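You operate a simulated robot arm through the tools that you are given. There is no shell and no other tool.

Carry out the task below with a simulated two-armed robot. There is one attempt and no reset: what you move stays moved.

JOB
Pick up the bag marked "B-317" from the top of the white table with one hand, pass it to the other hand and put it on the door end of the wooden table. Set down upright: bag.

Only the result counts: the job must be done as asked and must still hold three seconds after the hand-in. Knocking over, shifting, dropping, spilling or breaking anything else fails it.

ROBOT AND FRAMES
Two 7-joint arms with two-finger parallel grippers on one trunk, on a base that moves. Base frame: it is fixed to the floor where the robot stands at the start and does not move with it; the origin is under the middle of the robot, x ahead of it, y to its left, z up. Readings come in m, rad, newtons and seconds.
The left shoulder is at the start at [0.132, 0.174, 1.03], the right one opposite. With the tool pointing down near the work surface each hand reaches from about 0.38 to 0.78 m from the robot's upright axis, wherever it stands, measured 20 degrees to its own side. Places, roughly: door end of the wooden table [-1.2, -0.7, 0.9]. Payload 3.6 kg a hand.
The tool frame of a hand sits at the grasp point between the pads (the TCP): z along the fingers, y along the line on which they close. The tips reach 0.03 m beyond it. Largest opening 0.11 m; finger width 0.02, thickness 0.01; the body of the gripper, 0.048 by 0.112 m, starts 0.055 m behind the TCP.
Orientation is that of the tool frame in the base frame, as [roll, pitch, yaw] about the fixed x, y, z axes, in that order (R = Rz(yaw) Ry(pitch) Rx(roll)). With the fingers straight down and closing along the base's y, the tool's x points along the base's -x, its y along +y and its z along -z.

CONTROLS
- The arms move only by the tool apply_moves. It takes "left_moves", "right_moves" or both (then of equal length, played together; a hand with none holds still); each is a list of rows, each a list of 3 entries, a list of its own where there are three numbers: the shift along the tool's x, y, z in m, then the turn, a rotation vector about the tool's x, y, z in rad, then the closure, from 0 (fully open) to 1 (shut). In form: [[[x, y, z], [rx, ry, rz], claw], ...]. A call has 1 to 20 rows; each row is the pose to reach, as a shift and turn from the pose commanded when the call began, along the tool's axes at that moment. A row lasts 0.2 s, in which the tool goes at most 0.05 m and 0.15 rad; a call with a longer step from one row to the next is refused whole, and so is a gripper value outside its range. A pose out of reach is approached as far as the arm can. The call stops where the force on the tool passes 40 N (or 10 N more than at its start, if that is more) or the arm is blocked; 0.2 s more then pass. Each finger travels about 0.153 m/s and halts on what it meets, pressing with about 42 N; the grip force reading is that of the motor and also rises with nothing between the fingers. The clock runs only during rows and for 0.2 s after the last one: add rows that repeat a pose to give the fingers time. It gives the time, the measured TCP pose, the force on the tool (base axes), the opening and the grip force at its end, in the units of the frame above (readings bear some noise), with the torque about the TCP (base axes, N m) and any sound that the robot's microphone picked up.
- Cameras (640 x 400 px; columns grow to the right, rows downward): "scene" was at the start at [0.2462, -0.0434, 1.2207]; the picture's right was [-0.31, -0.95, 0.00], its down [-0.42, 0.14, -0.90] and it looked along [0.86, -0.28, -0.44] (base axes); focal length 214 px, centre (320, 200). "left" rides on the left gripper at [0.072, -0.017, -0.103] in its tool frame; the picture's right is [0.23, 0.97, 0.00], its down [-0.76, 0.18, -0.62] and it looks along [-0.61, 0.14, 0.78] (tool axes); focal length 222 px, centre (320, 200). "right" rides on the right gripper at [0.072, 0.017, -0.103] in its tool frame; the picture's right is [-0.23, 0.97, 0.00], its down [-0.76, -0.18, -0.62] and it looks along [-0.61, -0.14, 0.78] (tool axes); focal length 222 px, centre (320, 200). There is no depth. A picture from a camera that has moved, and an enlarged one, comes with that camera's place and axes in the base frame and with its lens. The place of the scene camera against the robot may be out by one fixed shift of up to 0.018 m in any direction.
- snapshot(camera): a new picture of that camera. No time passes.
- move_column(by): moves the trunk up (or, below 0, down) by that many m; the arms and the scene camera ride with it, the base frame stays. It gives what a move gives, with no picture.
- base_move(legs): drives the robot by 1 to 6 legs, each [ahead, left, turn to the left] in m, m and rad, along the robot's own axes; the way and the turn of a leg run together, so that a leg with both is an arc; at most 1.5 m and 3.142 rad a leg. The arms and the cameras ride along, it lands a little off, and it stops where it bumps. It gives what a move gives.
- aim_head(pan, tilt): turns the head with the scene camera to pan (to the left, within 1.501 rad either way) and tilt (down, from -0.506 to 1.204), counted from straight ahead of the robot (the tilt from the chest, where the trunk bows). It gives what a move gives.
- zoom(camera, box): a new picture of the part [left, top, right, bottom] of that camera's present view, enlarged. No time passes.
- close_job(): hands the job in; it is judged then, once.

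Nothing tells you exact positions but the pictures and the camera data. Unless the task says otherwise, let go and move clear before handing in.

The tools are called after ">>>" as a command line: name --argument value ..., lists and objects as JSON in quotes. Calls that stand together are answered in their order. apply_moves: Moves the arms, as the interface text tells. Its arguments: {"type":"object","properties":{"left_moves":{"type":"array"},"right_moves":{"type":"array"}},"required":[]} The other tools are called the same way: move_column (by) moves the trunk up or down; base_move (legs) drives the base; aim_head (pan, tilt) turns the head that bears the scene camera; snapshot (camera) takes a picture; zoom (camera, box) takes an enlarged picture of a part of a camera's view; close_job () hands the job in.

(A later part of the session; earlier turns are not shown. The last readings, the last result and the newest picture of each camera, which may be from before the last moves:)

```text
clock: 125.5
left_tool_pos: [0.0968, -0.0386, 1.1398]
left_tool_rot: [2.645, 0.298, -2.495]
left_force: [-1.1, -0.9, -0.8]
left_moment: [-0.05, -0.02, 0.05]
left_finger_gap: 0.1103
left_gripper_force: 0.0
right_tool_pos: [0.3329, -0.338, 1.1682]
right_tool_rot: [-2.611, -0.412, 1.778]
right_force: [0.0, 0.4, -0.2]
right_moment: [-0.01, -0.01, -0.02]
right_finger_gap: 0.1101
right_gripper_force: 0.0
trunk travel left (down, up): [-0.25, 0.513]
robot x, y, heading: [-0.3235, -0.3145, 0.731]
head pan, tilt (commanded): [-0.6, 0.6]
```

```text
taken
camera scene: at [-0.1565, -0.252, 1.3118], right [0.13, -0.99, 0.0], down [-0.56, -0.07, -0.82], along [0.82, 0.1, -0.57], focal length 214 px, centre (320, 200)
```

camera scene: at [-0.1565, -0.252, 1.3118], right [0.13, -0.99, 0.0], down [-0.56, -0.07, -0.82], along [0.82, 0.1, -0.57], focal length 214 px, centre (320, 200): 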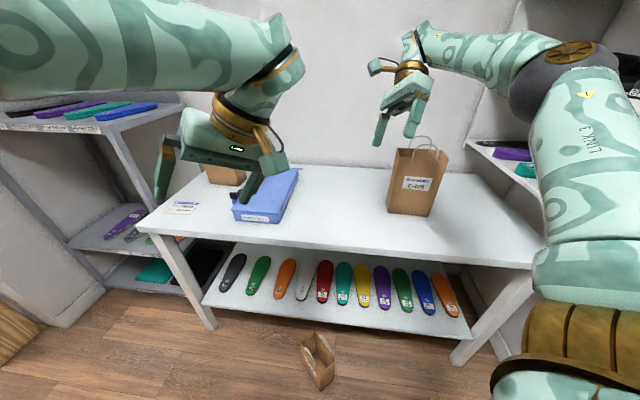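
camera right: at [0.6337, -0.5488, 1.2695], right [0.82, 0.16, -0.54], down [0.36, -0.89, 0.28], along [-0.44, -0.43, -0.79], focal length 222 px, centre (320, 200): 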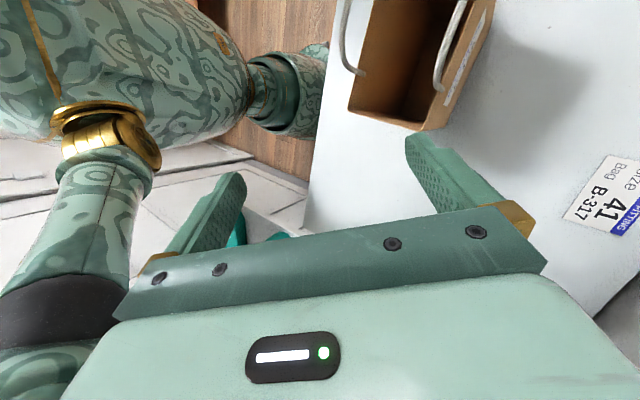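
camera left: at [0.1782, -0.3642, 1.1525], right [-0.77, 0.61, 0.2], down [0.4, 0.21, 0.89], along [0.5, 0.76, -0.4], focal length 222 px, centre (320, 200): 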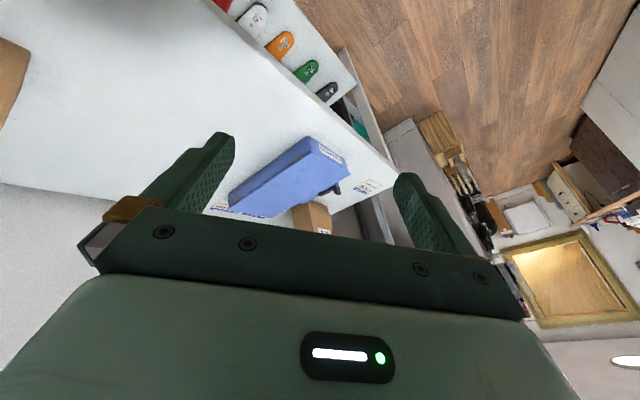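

I am clear of the shelf now, at (−0.32, −0.31), heading 0.73, and the bag on the floor still stands. I now restore both arms to tidy poses near the body.

>>> apply_moves --left_moves '[[[0.0113, 0.0402, 0.002], [0.0236, 0.0012, -0.133], 0], [[0.0227, 0.0804, 0.0039], [0.0472, 0.0025, -0.266], 0], [[0.034, 0.1206, 0.0059], [0.0708, 0.0037, -0.399], 0], [[0.0453, 0.1608, 0.0079], [0.0943, 0.0049, -0.532], 0], [[0.0567, 0.201, 0.0098], [0.1179, 0.0062, -0.665], 0], [[0.068, 0.2412, 0.0118], [0.1415, 0.0074, -0.798], 0], [[0.068, 0.2412, 0.0118], [0.1415, 0.0074, -0.798], 0]]' --right_moves '[[[0.026, -0.0345, 0.0056], [-0.0483, -0.0067, -0.0795], 0], [[0.0519, -0.069, 0.0111], [-0.0965, -0.0135, -0.1589], 0], [[0.0779, -0.1035, 0.0167], [-0.1448, -0.0202, -0.2384], 0], [[0.1039, -0.138, 0.0223], [-0.1931, -0.0269, -0.3179], 0], [[0.1298, -0.1725, 0.0278], [-0.2413, -0.0337, -0.3973], 0], [[0.1558, -0.207, 0.0334], [-0.2896, -0.0404, -0.4768], 0], [[0.1558, -0.207, 0.0334], [-0.2896, -0.0404, -0.4768], 0]]'

>>> snapshot --camera "scene"

>>> zoom --camera "scene" --box '[260, 300, 380, 400]'

```text
clock: 127.1
left_tool_pos: [-0.1054, 0.0772, 1.2181]
left_tool_rot: [3.14, 0.503, -1.651]
left_force: [0.7, -0.1, 0.2]
left_moment: [-0.02, 0.0, -0.02]
left_finger_gap: 0.1101
left_gripper_force: 0.1
right_tool_pos: [0.1239, -0.2684, 1.2987]
right_tool_rot: [-3.139, -0.498, 2.301]
right_force: [0.5, -1.0, 0.2]
right_moment: [0.0, 0.03, -0.02]
right_finger_gap: 0.11
right_gripper_force: 0.0
trunk travel left (down, up): [-0.25, 0.513]
robot x, y, heading: [-0.322, -0.3162, 0.726]
head pan, tilt (commanded): [-0.6, 0.6]
```

```text
taken
camera scene: at [-0.155, -0.2526, 1.3115], right [0.13, -0.99, 0.0], down [-0.56, -0.07, -0.82], along [0.82, 0.11, -0.57], focal length 214 px, centre (320, 200)
```

scene: 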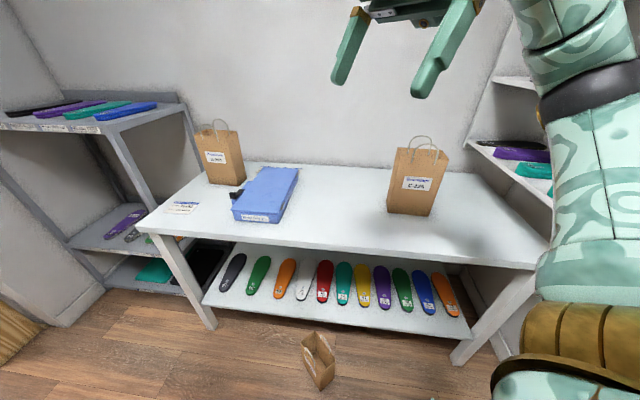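

```text
4.00 times, centred on (320, 350) of scene
camera zoom: at [-0.155, -0.2526, 1.3115], right [0.13, -0.99, 0.0], down [-0.56, -0.07, -0.82], along [0.82, 0.11, -0.57], focal length 858 px, centre (320, -400)
```

zoom: 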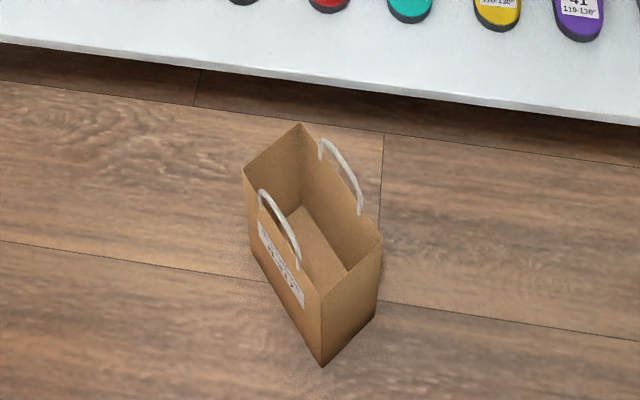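

Both arms are tidy again and the table items and the floor bag are intact. I turn back to heading 0 here, where the shelf is out of reach, and look at the shelf and the bag.

>>> base_move --legs '[[0, 0, -0.726]]'

>>> aim_head --pan -0.5 --tilt 0.6

>>> snapshot --camera "scene"

>>> zoom --camera "scene" --box '[400, 0, 640, 200]'

>>> snapshot --camera "right"

```text
clock: 129.4
left_tool_pos: [0.0968, -0.1626, 1.2195]
left_tool_rot: [-3.14, 0.5, -2.366]
left_force: [0.2, 0.4, -0.9]
left_moment: [0.02, -0.03, 0.03]
left_finger_gap: 0.1098
left_gripper_force: 0.1
right_tool_pos: [0.0447, -0.5722, 1.3006]
right_tool_rot: [-3.14, -0.496, 1.586]
right_force: [-0.4, 0.7, 0.1]
right_moment: [-0.03, 0.02, -0.01]
right_finger_gap: 0.11
right_gripper_force: 0.1
trunk travel left (down, up): [-0.25, 0.513]
robot x, y, heading: [-0.3226, -0.3152, 0.011]
head pan, tilt (commanded): [-0.6, 0.6]
```

```text
clock: 130.1
left_tool_pos: [0.0974, -0.1626, 1.219]
left_tool_rot: [-3.141, 0.503, -2.365]
left_force: [-0.6, 0.2, 0.5]
left_moment: [0.03, 0.0, -0.01]
left_finger_gap: 0.1098
left_gripper_force: 0.0
right_tool_pos: [0.0449, -0.5709, 1.2999]
right_tool_rot: [-3.141, -0.498, 1.585]
right_force: [-0.6, 0.9, -1.2]
right_moment: [0.03, 0.03, -0.01]
right_finger_gap: 0.11
right_gripper_force: 0.1
trunk travel left (down, up): [-0.25, 0.513]
robot x, y, heading: [-0.3242, -0.3181, 0.018]
head pan, tilt (commanded): [-0.499, 0.6]
```

```text
taken
camera scene: at [-0.1406, -0.3705, 1.3118], right [-0.47, -0.88, 0.0], down [-0.5, 0.26, -0.82], along [0.73, -0.38, -0.57], focal length 214 px, centre (320, 200)
```

scene: 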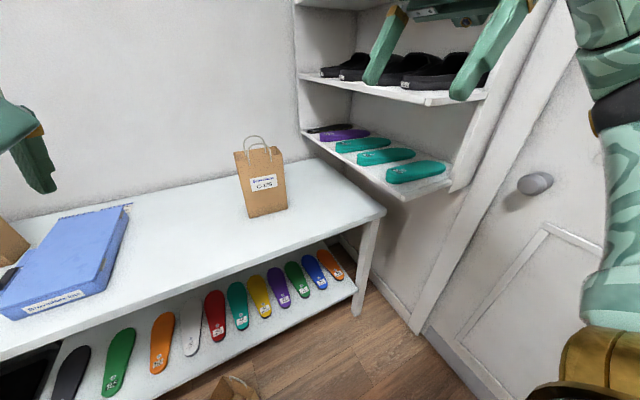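

```text
2.00 times, centred on (520, 100) of scene
camera zoom: at [-0.1406, -0.3705, 1.3118], right [-0.47, -0.88, 0.0], down [-0.5, 0.26, -0.82], along [0.73, -0.38, -0.57], focal length 429 px, centre (-80, 400)
```

zoom: 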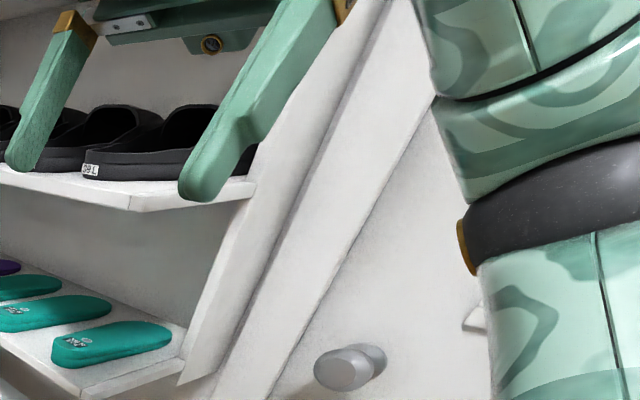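

```text
taken
camera right: at [0.0614, -0.5579, 1.4242], right [0.98, -0.18, -0.11], down [-0.16, -0.97, 0.18], along [-0.14, -0.16, -0.98], focal length 222 px, centre (320, 200)
```

right: 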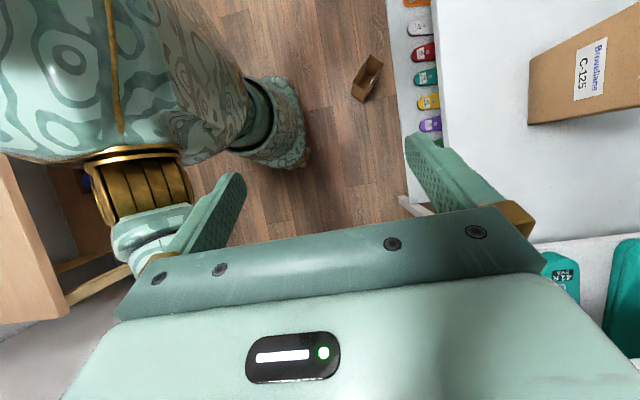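

The shelf contents look orderly and unchanged (black, purple, three teal insoles, shoes in line). Now I measure the floor bag precisely from here.

>>> aim_head --pan 0.2 --tilt 1.1

>>> snapshot --camera "scene"

>>> zoom --camera "right" --box '[320, 30, 420, 120]'

>>> snapshot --camera "left"

```text
clock: 131.2
left_tool_pos: [0.0976, -0.1626, 1.2194]
left_tool_rot: [-3.142, 0.5, -2.365]
left_force: [0.8, 0.3, -0.6]
left_moment: [0.01, 0.01, -0.01]
left_finger_gap: 0.1099
left_gripper_force: 0.1
right_tool_pos: [0.0449, -0.5719, 1.2997]
right_tool_rot: [-3.139, -0.497, 1.586]
right_force: [-0.4, 0.3, -0.3]
right_moment: [0.02, 0.01, -0.01]
right_finger_gap: 0.1101
right_gripper_force: 0.1
trunk travel left (down, up): [-0.25, 0.513]
robot x, y, heading: [-0.3244, -0.3197, 0.014]
head pan, tilt (commanded): [0.201, 1.1]
```

```text
taken
camera scene: at [-0.157, -0.3159, 1.2732], right [0.21, -0.98, 0.0], down [-0.87, -0.19, -0.45], along [0.44, 0.1, -0.89], focal length 214 px, centre (320, 200)
```

scene: 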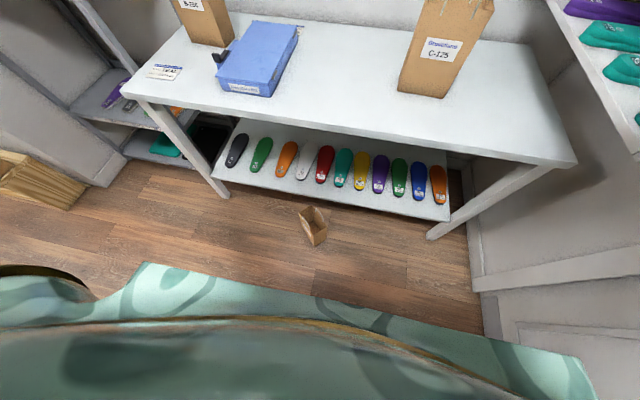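

```text
4.44 times, centred on (370, 75) of right
camera zoom: at [0.0614, -0.5579, 1.4242], right [0.98, -0.18, -0.11], down [-0.16, -0.97, 0.18], along [-0.14, -0.16, -0.98], focal length 987 px, centre (98, 756)
```

zoom: 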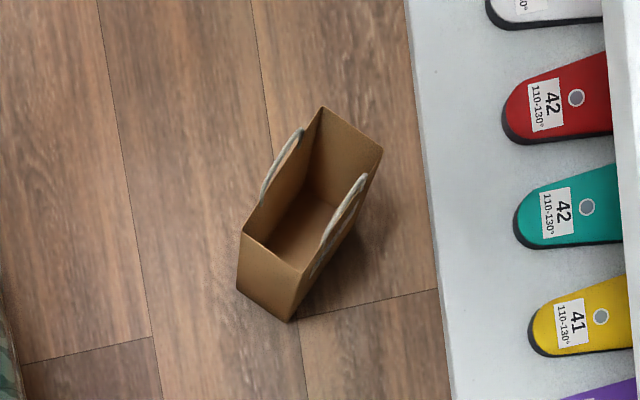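

```text
taken
camera left: at [0.0281, -0.253, 1.2745], right [-0.82, 0.56, -0.11], down [0.14, 0.38, 0.91], along [0.55, 0.74, -0.39], focal length 222 px, centre (320, 200)
```

left: 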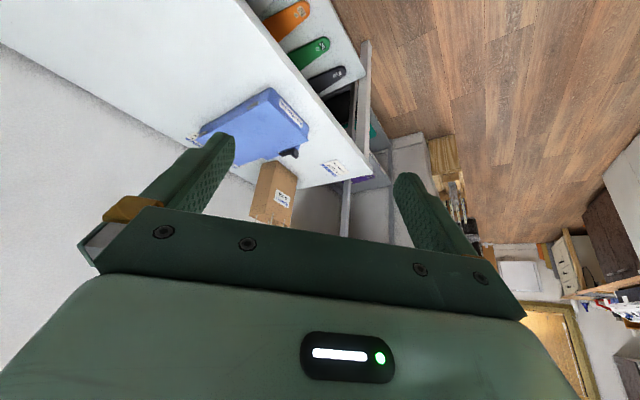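

The floor bag is at about (0.238, −0.173), width axis ≈45°, rim z≈0.22. I tuck the right arm in, move a little closer, and lower the trunk fully for the floor pick with the left hand.

>>> apply_moves --right_moves '[[[0.0293, -0.02, 0.016], [0, 0, 0], 0], [[0.0585, -0.04, 0.032], [0, 0, 0], 0], [[0.0878, -0.06, 0.0479], [0, 0, 0], 0], [[0.0878, -0.06, 0.0479], [0, 0, 0], 0]]'

>>> base_move --legs '[[0.09, 0.005, -0.014]]'

>>> move_column --by -0.25

>>> snapshot --camera "scene"

>>> snapshot --camera "left"

```text
clock: 132.2
left_tool_pos: [0.0966, -0.163, 1.2189]
left_tool_rot: [3.141, 0.502, -2.366]
left_force: [-0.5, 0.3, 0.1]
left_moment: [0.04, -0.01, 0.0]
left_finger_gap: 0.1101
left_gripper_force: 0.1
right_tool_pos: [-0.0162, -0.4704, 1.2965]
right_tool_rot: [-3.138, -0.499, 1.588]
right_force: [0.6, 0.9, 0.5]
right_moment: [0.03, 0.03, 0.01]
right_finger_gap: 0.1098
right_gripper_force: 0.1
trunk travel left (down, up): [-0.25, 0.513]
robot x, y, heading: [-0.3233, -0.3149, 0.013]
head pan, tilt (commanded): [0.201, 1.1]
```

```text
clock: 133.3
left_tool_pos: [0.19, -0.1628, 1.2197]
left_tool_rot: [3.139, 0.502, -2.382]
left_force: [-0.2, 0.3, -0.7]
left_moment: [0.01, 0.03, 0.03]
left_finger_gap: 0.11
left_gripper_force: 0.1
right_tool_pos: [0.0717, -0.4712, 1.2971]
right_tool_rot: [-3.139, -0.496, 1.569]
right_force: [0.3, -0.7, -0.7]
right_moment: [-0.02, 0.02, 0.04]
right_finger_gap: 0.11
right_gripper_force: 0.0
trunk travel left (down, up): [-0.25, 0.513]
robot x, y, heading: [-0.2364, -0.3115, -0.001]
head pan, tilt (commanded): [0.201, 1.1]
```

```text
clock: 135.8
left_tool_pos: [0.1886, -0.1634, 0.97]
left_tool_rot: [3.141, 0.504, -2.376]
left_force: [16.7, 6.2, -9.1]
left_moment: [0.63, 0.0, 1.19]
left_finger_gap: 0.1101
left_gripper_force: 0.1
right_tool_pos: [0.0702, -0.4695, 1.0464]
right_tool_rot: [-3.139, -0.496, 1.571]
right_force: [0.0, 0.3, 0.5]
right_moment: [0.0, -0.04, -0.03]
right_finger_gap: 0.1102
right_gripper_force: 0.1
trunk travel left (down, up): [0.0, 0.763]
robot x, y, heading: [-0.2365, -0.3073, -0.004]
head pan, tilt (commanded): [0.201, 1.1]
```

```text
taken
camera scene: at [0.0791, -0.3134, 1.007], right [0.2, -0.98, 0.0], down [-0.87, -0.18, -0.45], along [0.44, 0.09, -0.89], focal length 214 px, centre (320, 200)
```

scene: 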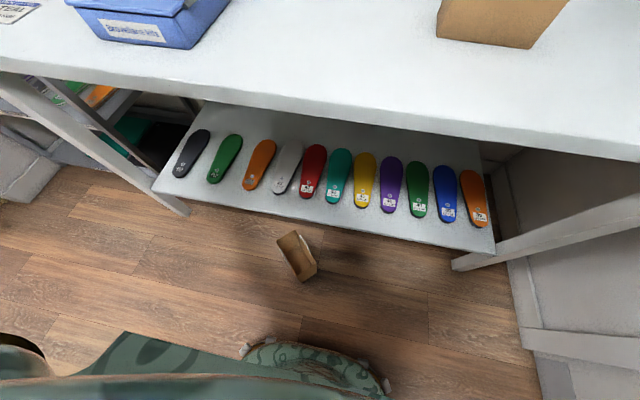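

```text
taken
camera left: at [0.1182, -0.2532, 1.0242], right [-0.82, 0.57, -0.11], down [0.14, 0.38, 0.91], along [0.56, 0.73, -0.39], focal length 222 px, centre (320, 200)
```

left: 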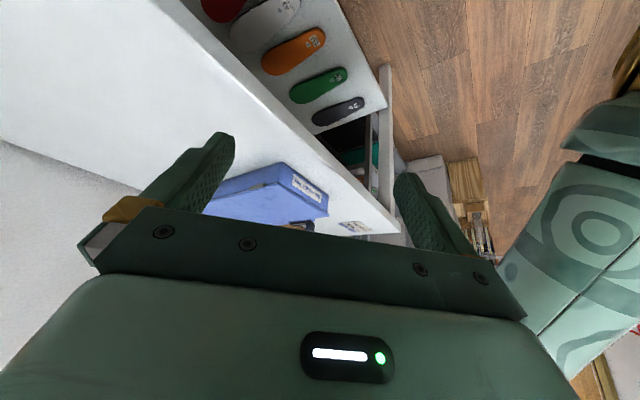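

Lowering the trunk leans me forward, and the left hand now presses lightly on its own arm (about 20 N). I relieve that by moving the hand forward, then back the base up 10 cm.

>>> apply_moves --left_moves '[[[-0.0158, -0.0173, 0.0087], [0, 0, 0], 0], [[-0.0316, -0.0347, 0.0174], [0, 0, 0], 0], [[-0.0316, -0.0347, 0.0174], [0, 0, 0], 0]]'

>>> base_move --legs '[[-0.1, 0, 0]]'

>>> snapshot --camera "left"

>>> snapshot --camera "scene"

```text
clock: 136.7
left_tool_pos: [0.2403, -0.164, 0.9715]
left_tool_rot: [3.138, 0.5, -2.383]
left_force: [0.3, 0.5, 0.0]
left_moment: [-0.03, -0.01, -0.01]
left_finger_gap: 0.1101
left_gripper_force: 0.1
right_tool_pos: [0.0698, -0.4697, 1.0465]
right_tool_rot: [-3.139, -0.497, 1.57]
right_force: [0.3, 0.2, -0.1]
right_moment: [-0.03, 0.02, -0.04]
right_finger_gap: 0.1102
right_gripper_force: 0.1
trunk travel left (down, up): [0.0, 0.763]
robot x, y, heading: [-0.2337, -0.3103, -0.003]
head pan, tilt (commanded): [0.201, 1.1]
```

```text
clock: 137.8
left_tool_pos: [0.1375, -0.1605, 0.9707]
left_tool_rot: [-3.141, 0.499, -2.38]
left_force: [0.5, 0.4, -0.8]
left_moment: [-0.05, 0.0, 0.02]
left_finger_gap: 0.1099
left_gripper_force: 0.0
right_tool_pos: [-0.031, -0.4681, 1.0462]
right_tool_rot: [-3.138, -0.497, 1.575]
right_force: [-0.4, 0.8, 0.4]
right_moment: [-0.02, -0.04, -0.04]
right_finger_gap: 0.1099
right_gripper_force: 0.3
trunk travel left (down, up): [0.0, 0.763]
robot x, y, heading: [-0.3415, -0.3083, 0.005]
head pan, tilt (commanded): [0.201, 1.1]
```

```text
taken
camera left: at [0.067, -0.2516, 1.0257], right [-0.82, 0.57, -0.11], down [0.14, 0.38, 0.91], along [0.56, 0.73, -0.39], focal length 222 px, centre (320, 200)
```

left: 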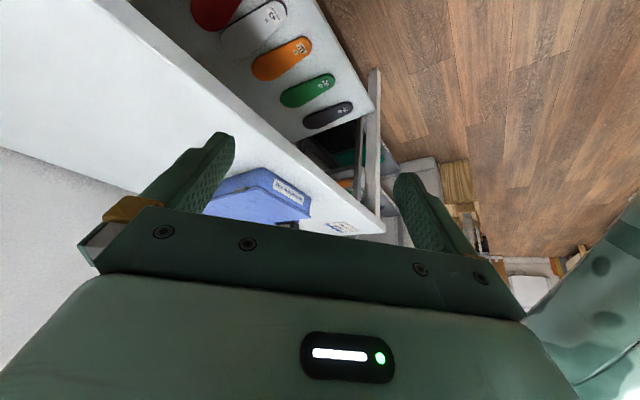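

```text
taken
camera scene: at [-0.023, -0.3122, 1.0072], right [0.2, -0.98, 0.0], down [-0.87, -0.18, -0.45], along [0.44, 0.09, -0.89], focal length 214 px, centre (320, 200)
```

scene: 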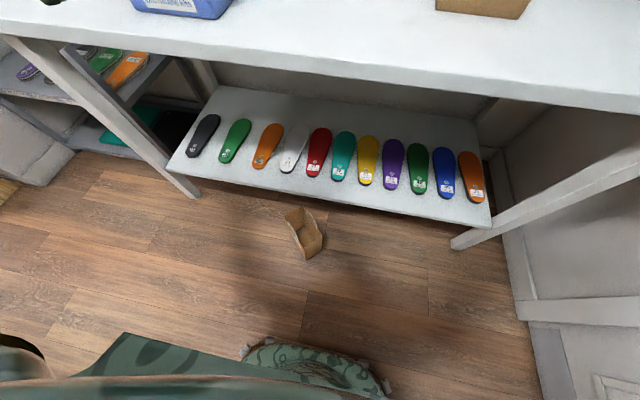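

Contact is gone. I now lower the left hand in front of the table toward a pre-grasp point behind and above the floor bag.

>>> apply_moves --left_moves '[[[0.0257, -0.0059, 0.0307], [0, 0, 0], 0], [[0.0514, -0.0117, 0.0614], [0, 0, 0], 0], [[0.0771, -0.0176, 0.0921], [0, 0, 0], 0], [[0.1027, -0.0234, 0.1228], [0, 0, 0], 0], [[0.1284, -0.0293, 0.1535], [0, 0, 0], 0], [[0.1541, -0.0351, 0.1842], [0, 0, 0], 0], [[0.1798, -0.041, 0.2149], [0, 0, 0], 0], [[0.1798, -0.041, 0.2149], [0, 0, 0], 0]]'

>>> snapshot --camera "scene"

>>> snapshot --camera "left"

```text
clock: 139.6
left_tool_pos: [0.1248, -0.2264, 0.6942]
left_tool_rot: [-3.141, 0.501, -2.378]
left_force: [-0.1, -0.3, 0.0]
left_moment: [-0.01, -0.01, 0.02]
left_finger_gap: 0.1098
left_gripper_force: 0.1
right_tool_pos: [-0.0297, -0.4695, 1.0465]
right_tool_rot: [-3.141, -0.498, 1.575]
right_force: [0.5, -0.2, -0.6]
right_moment: [-0.01, 0.01, 0.04]
right_finger_gap: 0.1101
right_gripper_force: 0.1
trunk travel left (down, up): [0.0, 0.763]
robot x, y, heading: [-0.3368, -0.3094, 0.008]
head pan, tilt (commanded): [0.201, 1.1]
```

```text
taken
camera scene: at [-0.0224, -0.3123, 1.007], right [0.2, -0.98, 0.0], down [-0.87, -0.18, -0.45], along [0.44, 0.09, -0.89], focal length 214 px, centre (320, 200)
```

scene: 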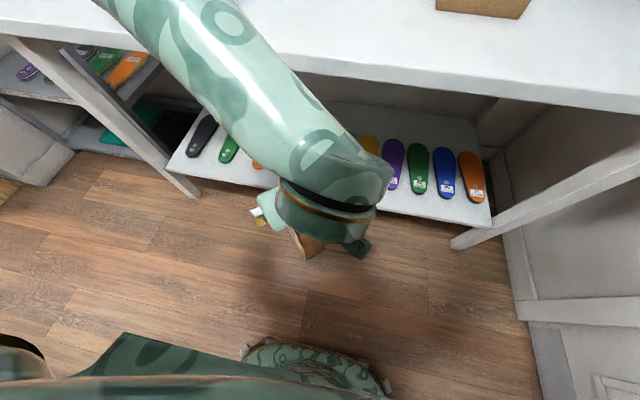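

```text
taken
camera left: at [0.0557, -0.3161, 0.7497], right [-0.82, 0.57, -0.11], down [0.14, 0.38, 0.91], along [0.56, 0.73, -0.39], focal length 222 px, centre (320, 200)
```

left: 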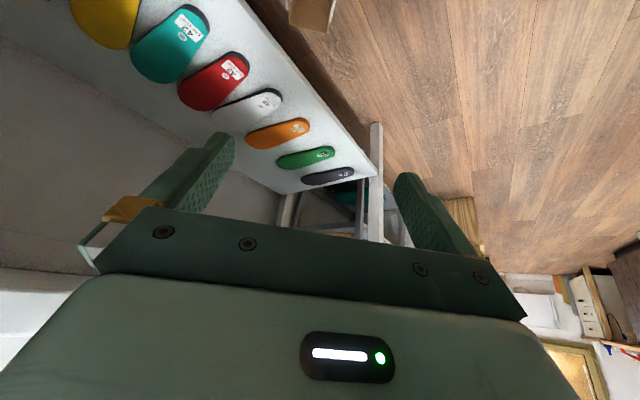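

The hand is at z≈0.69 and the forearm folds forward; I check where the left elbow is relative to the table edge before going lower.

>>> aim_head --pan 0.7 --tilt 0.6

>>> snapshot --camera "scene"

>>> snapshot --camera "right"

```text
clock: 140.5
left_tool_pos: [0.1265, -0.2266, 0.6942]
left_tool_rot: [-3.141, 0.501, -2.379]
left_force: [0.2, 0.3, -0.3]
left_moment: [0.03, -0.05, -0.02]
left_finger_gap: 0.1102
left_gripper_force: 0.1
right_tool_pos: [-0.03, -0.469, 1.0463]
right_tool_rot: [-3.138, -0.497, 1.573]
right_force: [0.3, -0.4, 0.7]
right_moment: [0.01, -0.03, 0.02]
right_finger_gap: 0.1101
right_gripper_force: 0.0
trunk travel left (down, up): [0.0, 0.763]
robot x, y, heading: [-0.3378, -0.3134, 0.005]
head pan, tilt (commanded): [0.7, 0.6]
```

```text
taken
camera scene: at [-0.0165, -0.268, 1.0454], right [0.64, -0.76, 0.0], down [-0.43, -0.36, -0.82], along [0.63, 0.53, -0.57], focal length 214 px, centre (320, 200)
```

scene: 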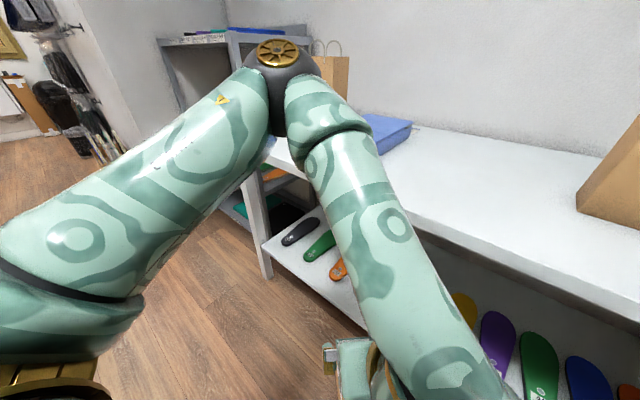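

```text
taken
camera right: at [-0.0136, -0.4551, 1.1706], right [0.97, -0.2, -0.11], down [-0.17, -0.97, 0.18], along [-0.14, -0.16, -0.98], focal length 222 px, centre (320, 200)
```

right: 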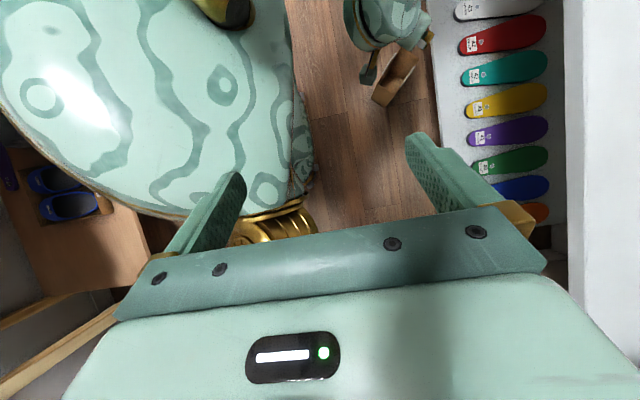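

The left elbow sits forward, close above the table edge, so lowering from here could hit the table. I back the base up 14 cm so the arm reaches out straighter, and check again.

>>> base_move --legs '[[-0.14, 0, 0]]'

>>> apply_moves --left_moves '[[[0.0, -0.0, 0.03], [0, 0, 0], 0], [[0.0, 0, 0.06], [0, 0, 0], 0], [[0.0, 0, 0.09], [0, 0, 0], 0], [[0.0, 0, 0.12], [0, 0, 0], 0], [[0.0, 0, 0.15], [0, 0, 0], 0], [[0.0, 0, 0.15], [0, 0, 0], 0]]'

>>> snapshot --camera "scene"

```text
clock: 141.8
left_tool_pos: [-0.0132, -0.2279, 0.6949]
left_tool_rot: [-3.141, 0.501, -2.382]
left_force: [0.8, -0.1, 0.0]
left_moment: [-0.01, 0.02, 0.01]
left_finger_gap: 0.11
left_gripper_force: 0.0
right_tool_pos: [-0.1711, -0.4713, 1.0472]
right_tool_rot: [-3.141, -0.498, 1.572]
right_force: [-0.3, -0.9, 0.6]
right_moment: [0.01, -0.01, -0.01]
right_finger_gap: 0.1099
right_gripper_force: 0.0
trunk travel left (down, up): [0.0, 0.763]
robot x, y, heading: [-0.4806, -0.3091, -0.001]
head pan, tilt (commanded): [0.7, 0.6]
```

```text
clock: 143.2
left_tool_pos: [0.037, -0.1763, 0.5635]
left_tool_rot: [3.141, 0.503, -2.382]
left_force: [0.2, 0.5, 0.5]
left_moment: [0.0, -0.02, 0.01]
left_finger_gap: 0.11
left_gripper_force: 0.1
right_tool_pos: [-0.1711, -0.4704, 1.0466]
right_tool_rot: [-3.14, -0.498, 1.571]
right_force: [0.5, 0.0, -0.6]
right_moment: [-0.01, -0.02, 0.02]
right_finger_gap: 0.1099
right_gripper_force: 0.1
trunk travel left (down, up): [0.0, 0.763]
robot x, y, heading: [-0.4773, -0.3134, -0.006]
head pan, tilt (commanded): [0.7, 0.6]
```

```text
taken
camera scene: at [-0.1557, -0.269, 1.0456], right [0.64, -0.77, 0.0], down [-0.43, -0.36, -0.82], along [0.63, 0.53, -0.57], focal length 214 px, centre (320, 200)
```

scene: 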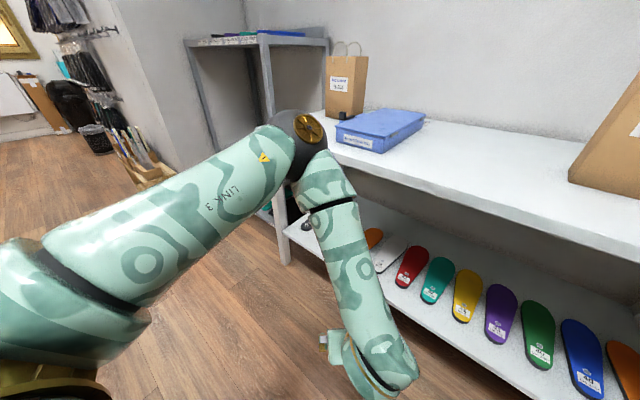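

The elbow is now about 0.2 m clear of the table edge. I bring the hand to the pre-grasp point behind and above the bag.

>>> apply_moves --left_moves '[[[0.0179, -0.0281, 0.0229], [0, 0, 0], 0], [[0.0358, -0.0563, 0.0458], [0, 0, 0], 0], [[0.0538, -0.0844, 0.0687], [0, 0, 0], 0], [[0.0717, -0.1126, 0.0916], [0, 0, 0], 0], [[0.0896, -0.1407, 0.1145], [0, 0, 0], 0], [[0.0896, -0.1407, 0.1145], [0, 0, 0], 0]]'

>>> aim_head --pan 0.2 --tilt 0.9

>>> snapshot --camera "scene"

>>> snapshot --camera "left"

>>> snapshot --camera "right"

```text
clock: 144.7
left_tool_pos: [0.1188, -0.2968, 0.4207]
left_tool_rot: [3.141, 0.502, -2.383]
left_force: [-0.8, -0.3, -0.1]
left_moment: [0.03, 0.0, -0.03]
left_finger_gap: 0.1098
left_gripper_force: 0.1
right_tool_pos: [-0.1718, -0.4711, 1.0455]
right_tool_rot: [-3.139, -0.498, 1.571]
right_force: [1.3, -0.2, -0.7]
right_moment: [-0.01, -0.02, 0.0]
right_finger_gap: 0.11
right_gripper_force: 0.0
trunk travel left (down, up): [0.0, 0.763]
robot x, y, heading: [-0.4778, -0.3069, -0.003]
head pan, tilt (commanded): [0.7, 0.6]
```

```text
clock: 145.6
left_tool_pos: [0.1192, -0.2981, 0.422]
left_tool_rot: [3.141, 0.501, -2.382]
left_force: [-0.7, -0.6, -0.5]
left_moment: [-0.03, 0.01, -0.04]
left_finger_gap: 0.1098
left_gripper_force: 0.0
right_tool_pos: [-0.1704, -0.4687, 1.0459]
right_tool_rot: [-3.139, -0.498, 1.571]
right_force: [-1.0, 0.2, -0.1]
right_moment: [0.03, 0.01, -0.01]
right_finger_gap: 0.1101
right_gripper_force: 0.0
trunk travel left (down, up): [0.0, 0.763]
robot x, y, heading: [-0.4775, -0.3121, -0.001]
head pan, tilt (commanded): [0.201, 0.901]
```

```text
taken
camera scene: at [-0.1493, -0.3109, 1.0207], right [0.2, -0.98, 0.0], down [-0.77, -0.15, -0.62], along [0.61, 0.12, -0.78], focal length 214 px, centre (320, 200)
```

scene: 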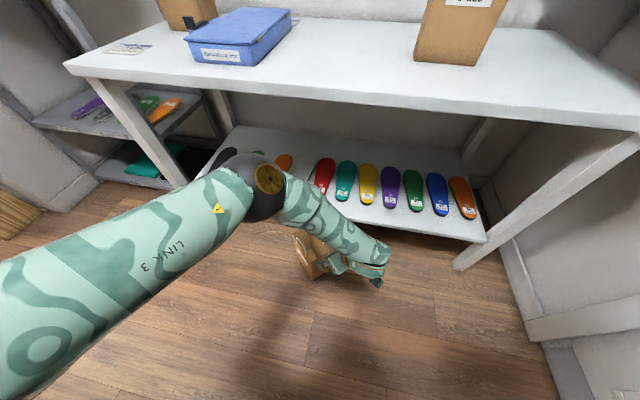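

```text
taken
camera left: at [0.0484, -0.3877, 0.4769], right [-0.82, 0.57, -0.11], down [0.15, 0.38, 0.91], along [0.56, 0.73, -0.39], focal length 222 px, centre (320, 200)
```

left: 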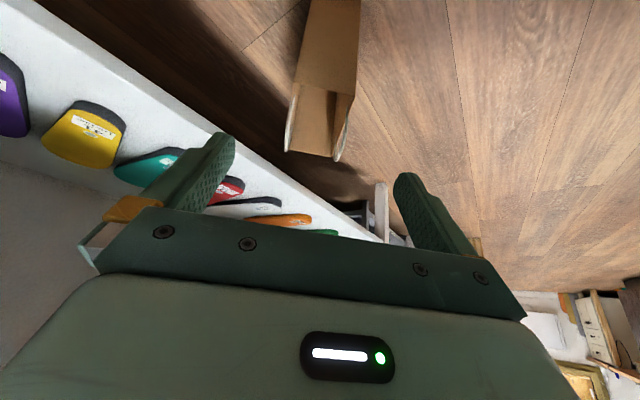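

```text
taken
camera right: at [-0.1534, -0.4563, 1.1706], right [0.97, -0.2, -0.11], down [-0.18, -0.97, 0.18], along [-0.14, -0.16, -0.98], focal length 222 px, centre (320, 200)
```

right: 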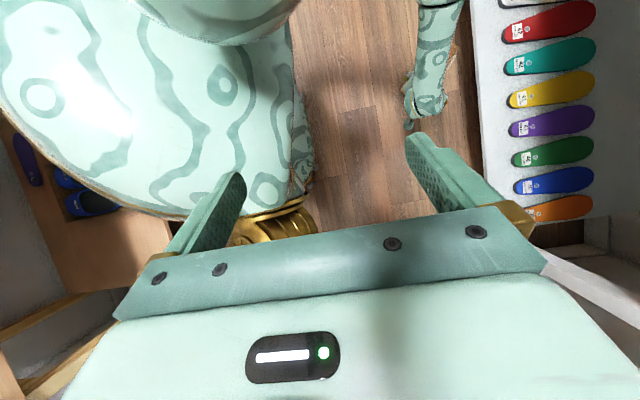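

The left camera sees the bag's near end. I zoom in to align the hand precisely.

>>> zoom --camera "left" --box '[240, 0, 420, 180]'

>>> zoom --camera "scene" --box '[220, 130, 420, 300]'

```text
2.22 times, centred on (330, 90) of left
camera zoom: at [0.0484, -0.3877, 0.4769], right [-0.82, 0.57, -0.11], down [0.15, 0.38, 0.91], along [0.56, 0.73, -0.39], focal length 494 px, centre (298, 444)
```

zoom: 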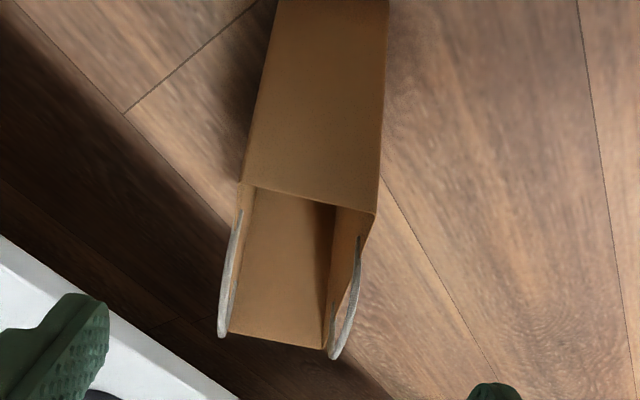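

```text
2.35 times, centred on (320, 215) of scene
camera zoom: at [-0.1493, -0.3109, 1.0207], right [0.2, -0.98, 0.0], down [-0.77, -0.15, -0.62], along [0.61, 0.12, -0.78], focal length 505 px, centre (320, 165)
```

zoom: 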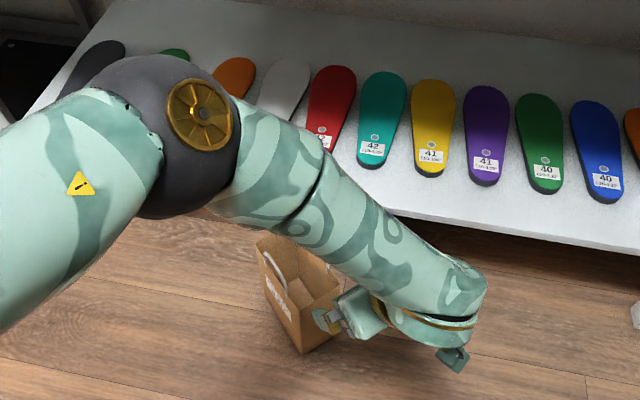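

Near rim corners are at (0.220, −0.250) and (0.159, −0.192), so the bag's width axis is at 45.8° and the near end centre at (0.189, −0.222). I rotate the hand slightly and approach to just before the rim.

>>> apply_moves --left_moves '[[[0.0009, 0.0012, 0.0364], [-0.0193, 0, -0.035], 0], [[0.0017, 0.0024, 0.0728], [-0.0193, 0, -0.035], 0], [[0.0026, 0.0035, 0.1092], [-0.0193, 0, -0.035], 0], [[0.0034, 0.0047, 0.1456], [-0.0193, 0, -0.035], 0], [[0.0034, 0.0047, 0.1456], [-0.0193, 0, -0.035], 0]]'

>>> snapshot --camera "left"

>>> snapshot --camera "scene"

```text
clock: 146.8
left_tool_pos: [0.156, -0.2399, 0.2939]
left_tool_rot: [3.139, 0.498, -2.342]
left_force: [-0.2, -0.7, 1.0]
left_moment: [-0.03, 0.0, 0.01]
left_finger_gap: 0.1099
left_gripper_force: 0.0
left hand out of reach, approached as far as the arm can: row 4, 5
right_tool_pos: [-0.1696, -0.4695, 1.0469]
right_tool_rot: [-3.137, -0.498, 1.572]
right_force: [0.4, 0.2, 0.4]
right_moment: [0.02, -0.01, -0.02]
right_finger_gap: 0.1101
right_gripper_force: 0.2
trunk travel left (down, up): [0.0, 0.763]
robot x, y, heading: [-0.4786, -0.3069, -0.003]
head pan, tilt (commanded): [0.201, 0.901]
```

```text
taken
camera left: at [0.089, -0.332, 0.3484], right [-0.84, 0.54, -0.11], down [0.13, 0.39, 0.91], along [0.53, 0.75, -0.4], focal length 222 px, centre (320, 200)
```

left: 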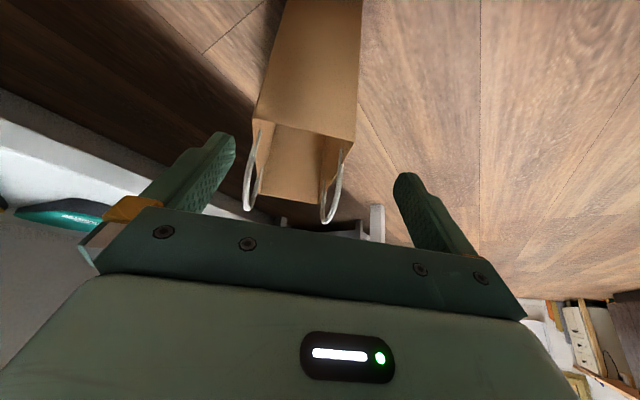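

```text
taken
camera scene: at [-0.1491, -0.3105, 1.0206], right [0.2, -0.98, 0.0], down [-0.77, -0.15, -0.62], along [0.61, 0.12, -0.78], focal length 214 px, centre (320, 200)
```

scene: 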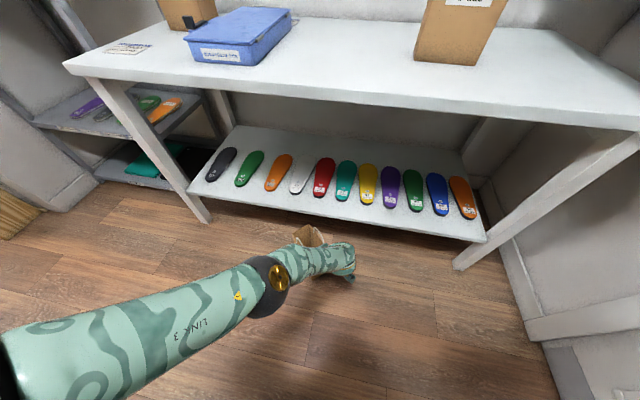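

The arm is at its reach limit here, so I need to stand closer. I pull the hand back relative to the body first, then drive forward by the same amount.

>>> apply_moves --left_moves '[[[0.02, 0.0257, -0.004], [0, 0, 0], 0], [[0.0399, 0.0514, -0.008], [0, 0, 0], 0], [[0.0598, 0.0772, -0.012], [0, 0, 0], 0], [[0.0798, 0.1029, -0.016], [0, 0, 0], 0], [[0.0997, 0.1286, -0.02], [0, 0, 0], 0], [[0.0997, 0.1286, -0.02], [0, 0, 0], 0]]'

>>> snapshot --camera "scene"

```text
clock: 148.2
left_tool_pos: [-0.0048, -0.2188, 0.2669]
left_tool_rot: [-3.141, 0.5, -2.343]
left_force: [-0.2, -0.5, 0.3]
left_moment: [0.01, 0.01, -0.01]
left_finger_gap: 0.11
left_gripper_force: 0.1
right_tool_pos: [-0.1701, -0.4705, 1.0462]
right_tool_rot: [-3.139, -0.497, 1.569]
right_force: [0.0, 0.2, -0.2]
right_moment: [-0.03, -0.01, 0.02]
right_finger_gap: 0.1102
right_gripper_force: 0.1
trunk travel left (down, up): [0.0, 0.763]
robot x, y, heading: [-0.4745, -0.3132, -0.003]
head pan, tilt (commanded): [0.201, 0.901]
```

```text
taken
camera scene: at [-0.1494, -0.3109, 1.0207], right [0.2, -0.98, 0.0], down [-0.77, -0.15, -0.62], along [0.61, 0.12, -0.78], focal length 214 px, centre (320, 200)
```

scene: 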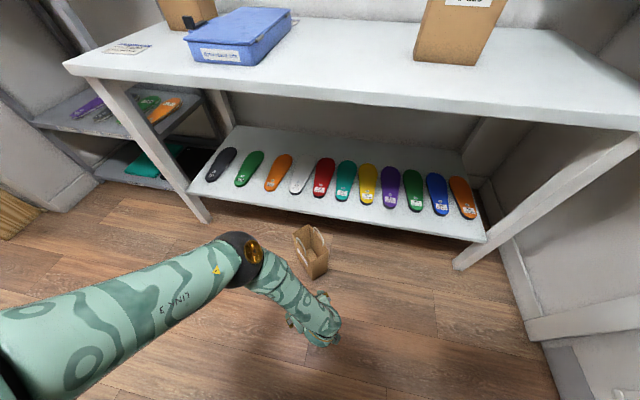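

The hand is pulled back. I raise it slightly along its axis so that it stays clear of the bag, then drive forward 0.2 m.

>>> apply_moves --left_moves '[[[0.0073, 0, -0.0404], [0, 0, 0], 0], [[0.0146, 0, -0.0808], [0, 0, 0], 0], [[0.0219, -0.001, -0.1212], [0, 0, 0], 0], [[0.0219, -0.001, -0.1212], [0, 0, 0], 0]]'

>>> base_move --legs '[[0.195, 0, 0.003]]'

>>> snapshot --camera "scene"

>>> snapshot --camera "left"

```text
clock: 149.2
left_tool_pos: [-0.0562, -0.2733, 0.3622]
left_tool_rot: [3.139, 0.501, -2.343]
left_force: [0.2, 0.2, -0.5]
left_moment: [0.04, -0.01, 0.02]
left_finger_gap: 0.1098
left_gripper_force: 0.0
right_tool_pos: [-0.1708, -0.4704, 1.0465]
right_tool_rot: [-3.138, -0.496, 1.572]
right_force: [-0.4, 0.1, -0.3]
right_moment: [-0.03, 0.0, -0.04]
right_finger_gap: 0.1101
right_gripper_force: 0.1
trunk travel left (down, up): [0.0, 0.763]
robot x, y, heading: [-0.4783, -0.3095, -0.007]
head pan, tilt (commanded): [0.201, 0.901]
```

```text
clock: 150.8
left_tool_pos: [0.149, -0.2727, 0.3617]
left_tool_rot: [3.141, 0.499, -2.339]
left_force: [-0.2, 0.4, 0.5]
left_moment: [-0.01, -0.02, 0.0]
left_finger_gap: 0.1102
left_gripper_force: 0.1
right_tool_pos: [0.0347, -0.4683, 1.0458]
right_tool_rot: [-3.138, -0.498, 1.574]
right_force: [-0.7, -0.3, 0.2]
right_moment: [0.02, 0.03, 0.03]
right_finger_gap: 0.1098
right_gripper_force: 0.0
trunk travel left (down, up): [0.0, 0.763]
robot x, y, heading: [-0.2744, -0.3111, -0.002]
head pan, tilt (commanded): [0.201, 0.901]
```

```text
taken
camera scene: at [0.0557, -0.3101, 1.0206], right [0.2, -0.98, 0.0], down [-0.77, -0.16, -0.62], along [0.61, 0.12, -0.78], focal length 214 px, centre (320, 200)
```

scene: 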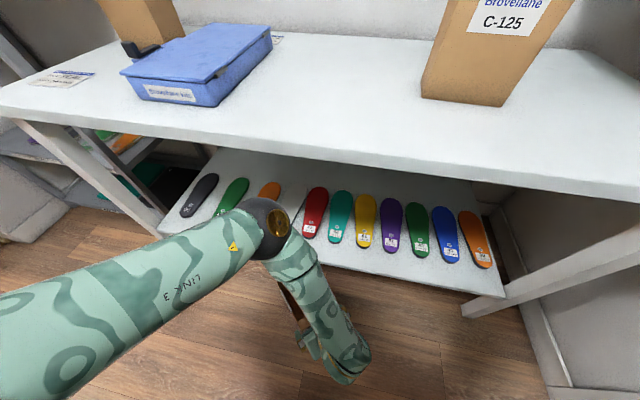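

```text
taken
camera left: at [0.0832, -0.3646, 0.4172], right [-0.84, 0.53, -0.11], down [0.13, 0.39, 0.91], along [0.53, 0.75, -0.39], focal length 222 px, centre (320, 200)
```

left: 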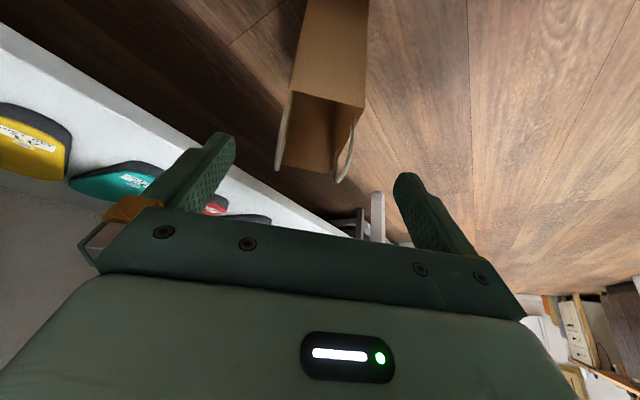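

The hand is now behind and above the bag with the elbow clear of the table. I refine alignment from the left camera.

>>> zoom --camera "left" --box '[220, 20, 420, 200]'

```text
2.22 times, centred on (320, 110) of left
camera zoom: at [0.0832, -0.3646, 0.4172], right [-0.84, 0.53, -0.11], down [0.13, 0.39, 0.91], along [0.53, 0.75, -0.39], focal length 494 px, centre (320, 400)
```

zoom: 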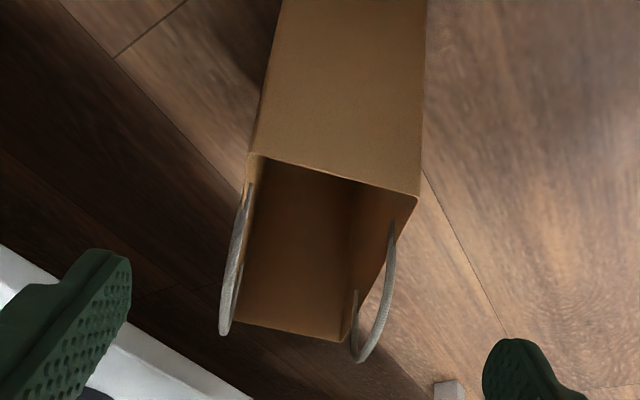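

Alignment needs only ~5 mm sideways. I approach along the finger axis, pausing to check.

>>> apply_moves --left_moves '[[[0.002, 0.003, 0.035], [0, 0, 0], 0], [[0.004, 0.0055, 0.07], [0, 0, 0], 0], [[0.0053, 0.0055, 0.105], [0, 0, 0], 0], [[0.0053, 0.0055, 0.105], [0, 0, 0], 0]]'

>>> snapshot --camera "left"

```text
clock: 151.8
left_tool_pos: [0.1782, -0.2355, 0.2668]
left_tool_rot: [-3.141, 0.502, -2.337]
left_force: [-0.4, -0.1, 0.7]
left_moment: [0.01, -0.01, 0.0]
left_finger_gap: 0.1102
left_gripper_force: 0.1
right_tool_pos: [0.0355, -0.469, 1.0478]
right_tool_rot: [-3.141, -0.497, 1.573]
right_force: [-0.6, -0.4, 0.2]
right_moment: [0.0, -0.01, 0.0]
right_finger_gap: 0.1099
right_gripper_force: 0.1
trunk travel left (down, up): [0.0, 0.763]
robot x, y, heading: [-0.2725, -0.3135, -0.002]
head pan, tilt (commanded): [0.201, 0.901]
```

```text
taken
camera left: at [0.1102, -0.3285, 0.3228], right [-0.84, 0.53, -0.11], down [0.13, 0.39, 0.91], along [0.53, 0.75, -0.39], focal length 222 px, centre (320, 200)
```

left: 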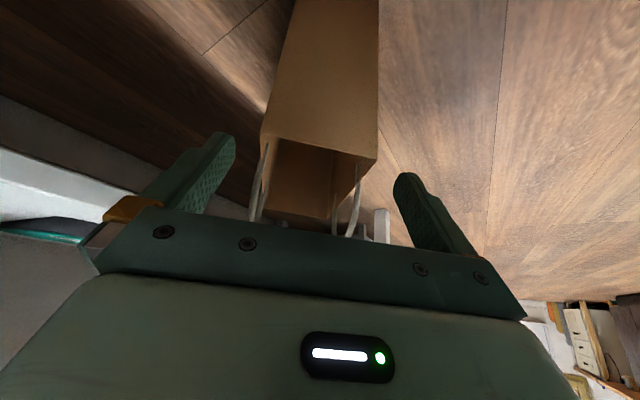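

Well centred. I go the remaining 9 cm to grasp depth.

>>> apply_moves --left_moves '[[[0.0005, 0.0015, 0.025], [0, 0, 0], 0], [[0.001, 0.0015, 0.05], [0, 0, 0], 0], [[0.0012, 0.0015, 0.072], [0, 0, 0], 0], [[0.0012, 0.0015, 0.09], [0, 0, 0], 0], [[0.0012, 0.0015, 0.09], [0, 0, 0], 0]]'

>>> snapshot --camera "left"

>>> aim_head --pan 0.05 --tilt 1.1

>>> snapshot --camera "scene"

```text
clock: 153.0
left_tool_pos: [0.2043, -0.2033, 0.1871]
left_tool_rot: [3.14, 0.5, -2.34]
left_force: [0.4, -0.3, 0.0]
left_moment: [0.04, 0.01, 0.01]
left_finger_gap: 0.1097
left_gripper_force: 0.0
right_tool_pos: [0.0351, -0.4687, 1.0456]
right_tool_rot: [-3.139, -0.496, 1.573]
right_force: [-0.4, -0.7, 0.5]
right_moment: [0.01, 0.01, 0.03]
right_finger_gap: 0.1102
right_gripper_force: 0.1
trunk travel left (down, up): [0.0, 0.763]
robot x, y, heading: [-0.2743, -0.3095, 0.004]
head pan, tilt (commanded): [0.201, 0.901]
```

```text
taken
camera left: at [0.1379, -0.2971, 0.242], right [-0.84, 0.53, -0.11], down [0.13, 0.39, 0.91], along [0.53, 0.75, -0.39], focal length 222 px, centre (320, 200)
```

left: 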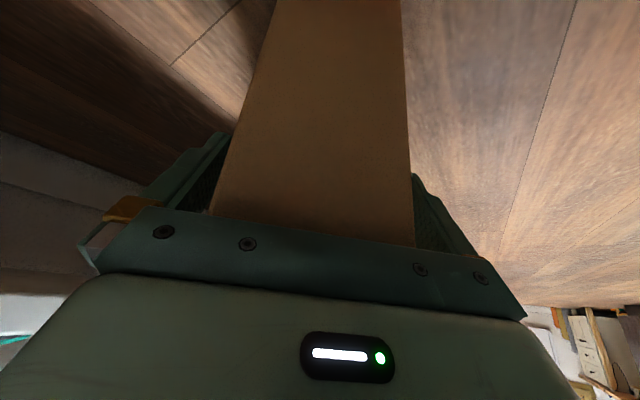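

```text
clock: 153.7
left_tool_pos: [0.2045, -0.2049, 0.1864]
left_tool_rot: [3.142, 0.502, -2.337]
left_force: [0.4, -0.3, -0.3]
left_moment: [-0.02, -0.01, -0.01]
left_finger_gap: 0.1099
left_gripper_force: 0.3
right_tool_pos: [0.0347, -0.4686, 1.0464]
right_tool_rot: [-3.14, -0.497, 1.574]
right_force: [0.4, -0.5, 0.0]
right_moment: [0.0, -0.01, 0.03]
right_finger_gap: 0.1099
right_gripper_force: 0.1
trunk travel left (down, up): [0.0, 0.763]
robot x, y, heading: [-0.2733, -0.3112, -0.0]
head pan, tilt (commanded): [0.051, 1.1]
```

```text
taken
camera scene: at [0.0444, -0.3219, 1.0069], right [0.05, -1.0, 0.0], down [-0.89, -0.05, -0.45], along [0.45, 0.02, -0.89], focal length 214 px, centre (320, 200)
```

scene: 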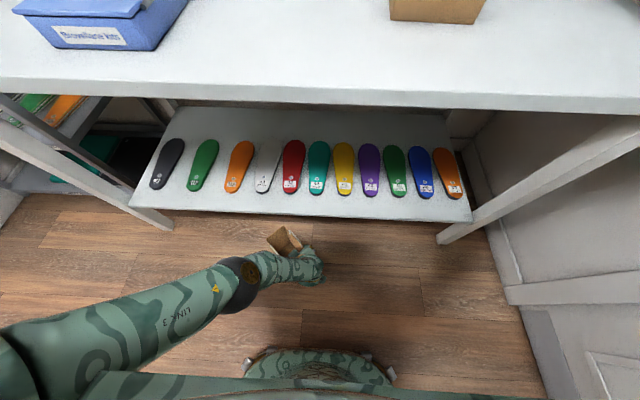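

The fingers straddle the bag's near end without touching it. I close the left gripper.

>>> apply_moves --left_moves '[[[0, 0, 0], [0, 0, 0], 0.15], [[0, 0, 0], [0, 0, 0], 0.22], [[0, 0, 0], [0, 0, 0], 0.3], [[0, 0, 0], [0, 0, 0], 0.6], [[0, 0, 0], [0, 0, 0], 0.6]]'

>>> snapshot --camera "left"

```text
clock: 154.9
left_tool_pos: [0.2038, -0.2045, 0.188]
left_tool_rot: [3.141, 0.501, -2.34]
left_force: [-0.1, -0.4, 1.4]
left_moment: [0.07, -0.29, -0.03]
left_finger_gap: 0.0842
left_gripper_force: 41.8
right_tool_pos: [0.0343, -0.4689, 1.0459]
right_tool_rot: [-3.141, -0.498, 1.571]
right_force: [0.4, 1.2, 0.1]
right_moment: [-0.02, 0.04, -0.01]
right_finger_gap: 0.11
right_gripper_force: 0.1
trunk travel left (down, up): [0.0, 0.763]
robot x, y, heading: [-0.271, -0.3105, 0.0]
head pan, tilt (commanded): [0.051, 1.1]
```

```text
taken
camera left: at [0.1382, -0.2972, 0.2422], right [-0.84, 0.53, -0.11], down [0.13, 0.39, 0.91], along [0.53, 0.75, -0.39], focal length 222 px, centre (320, 200)
```

left: 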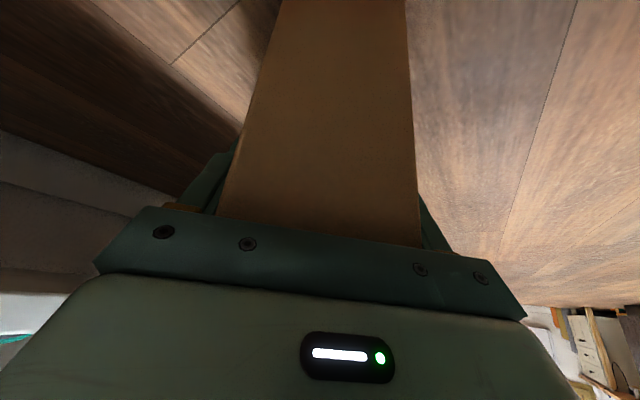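

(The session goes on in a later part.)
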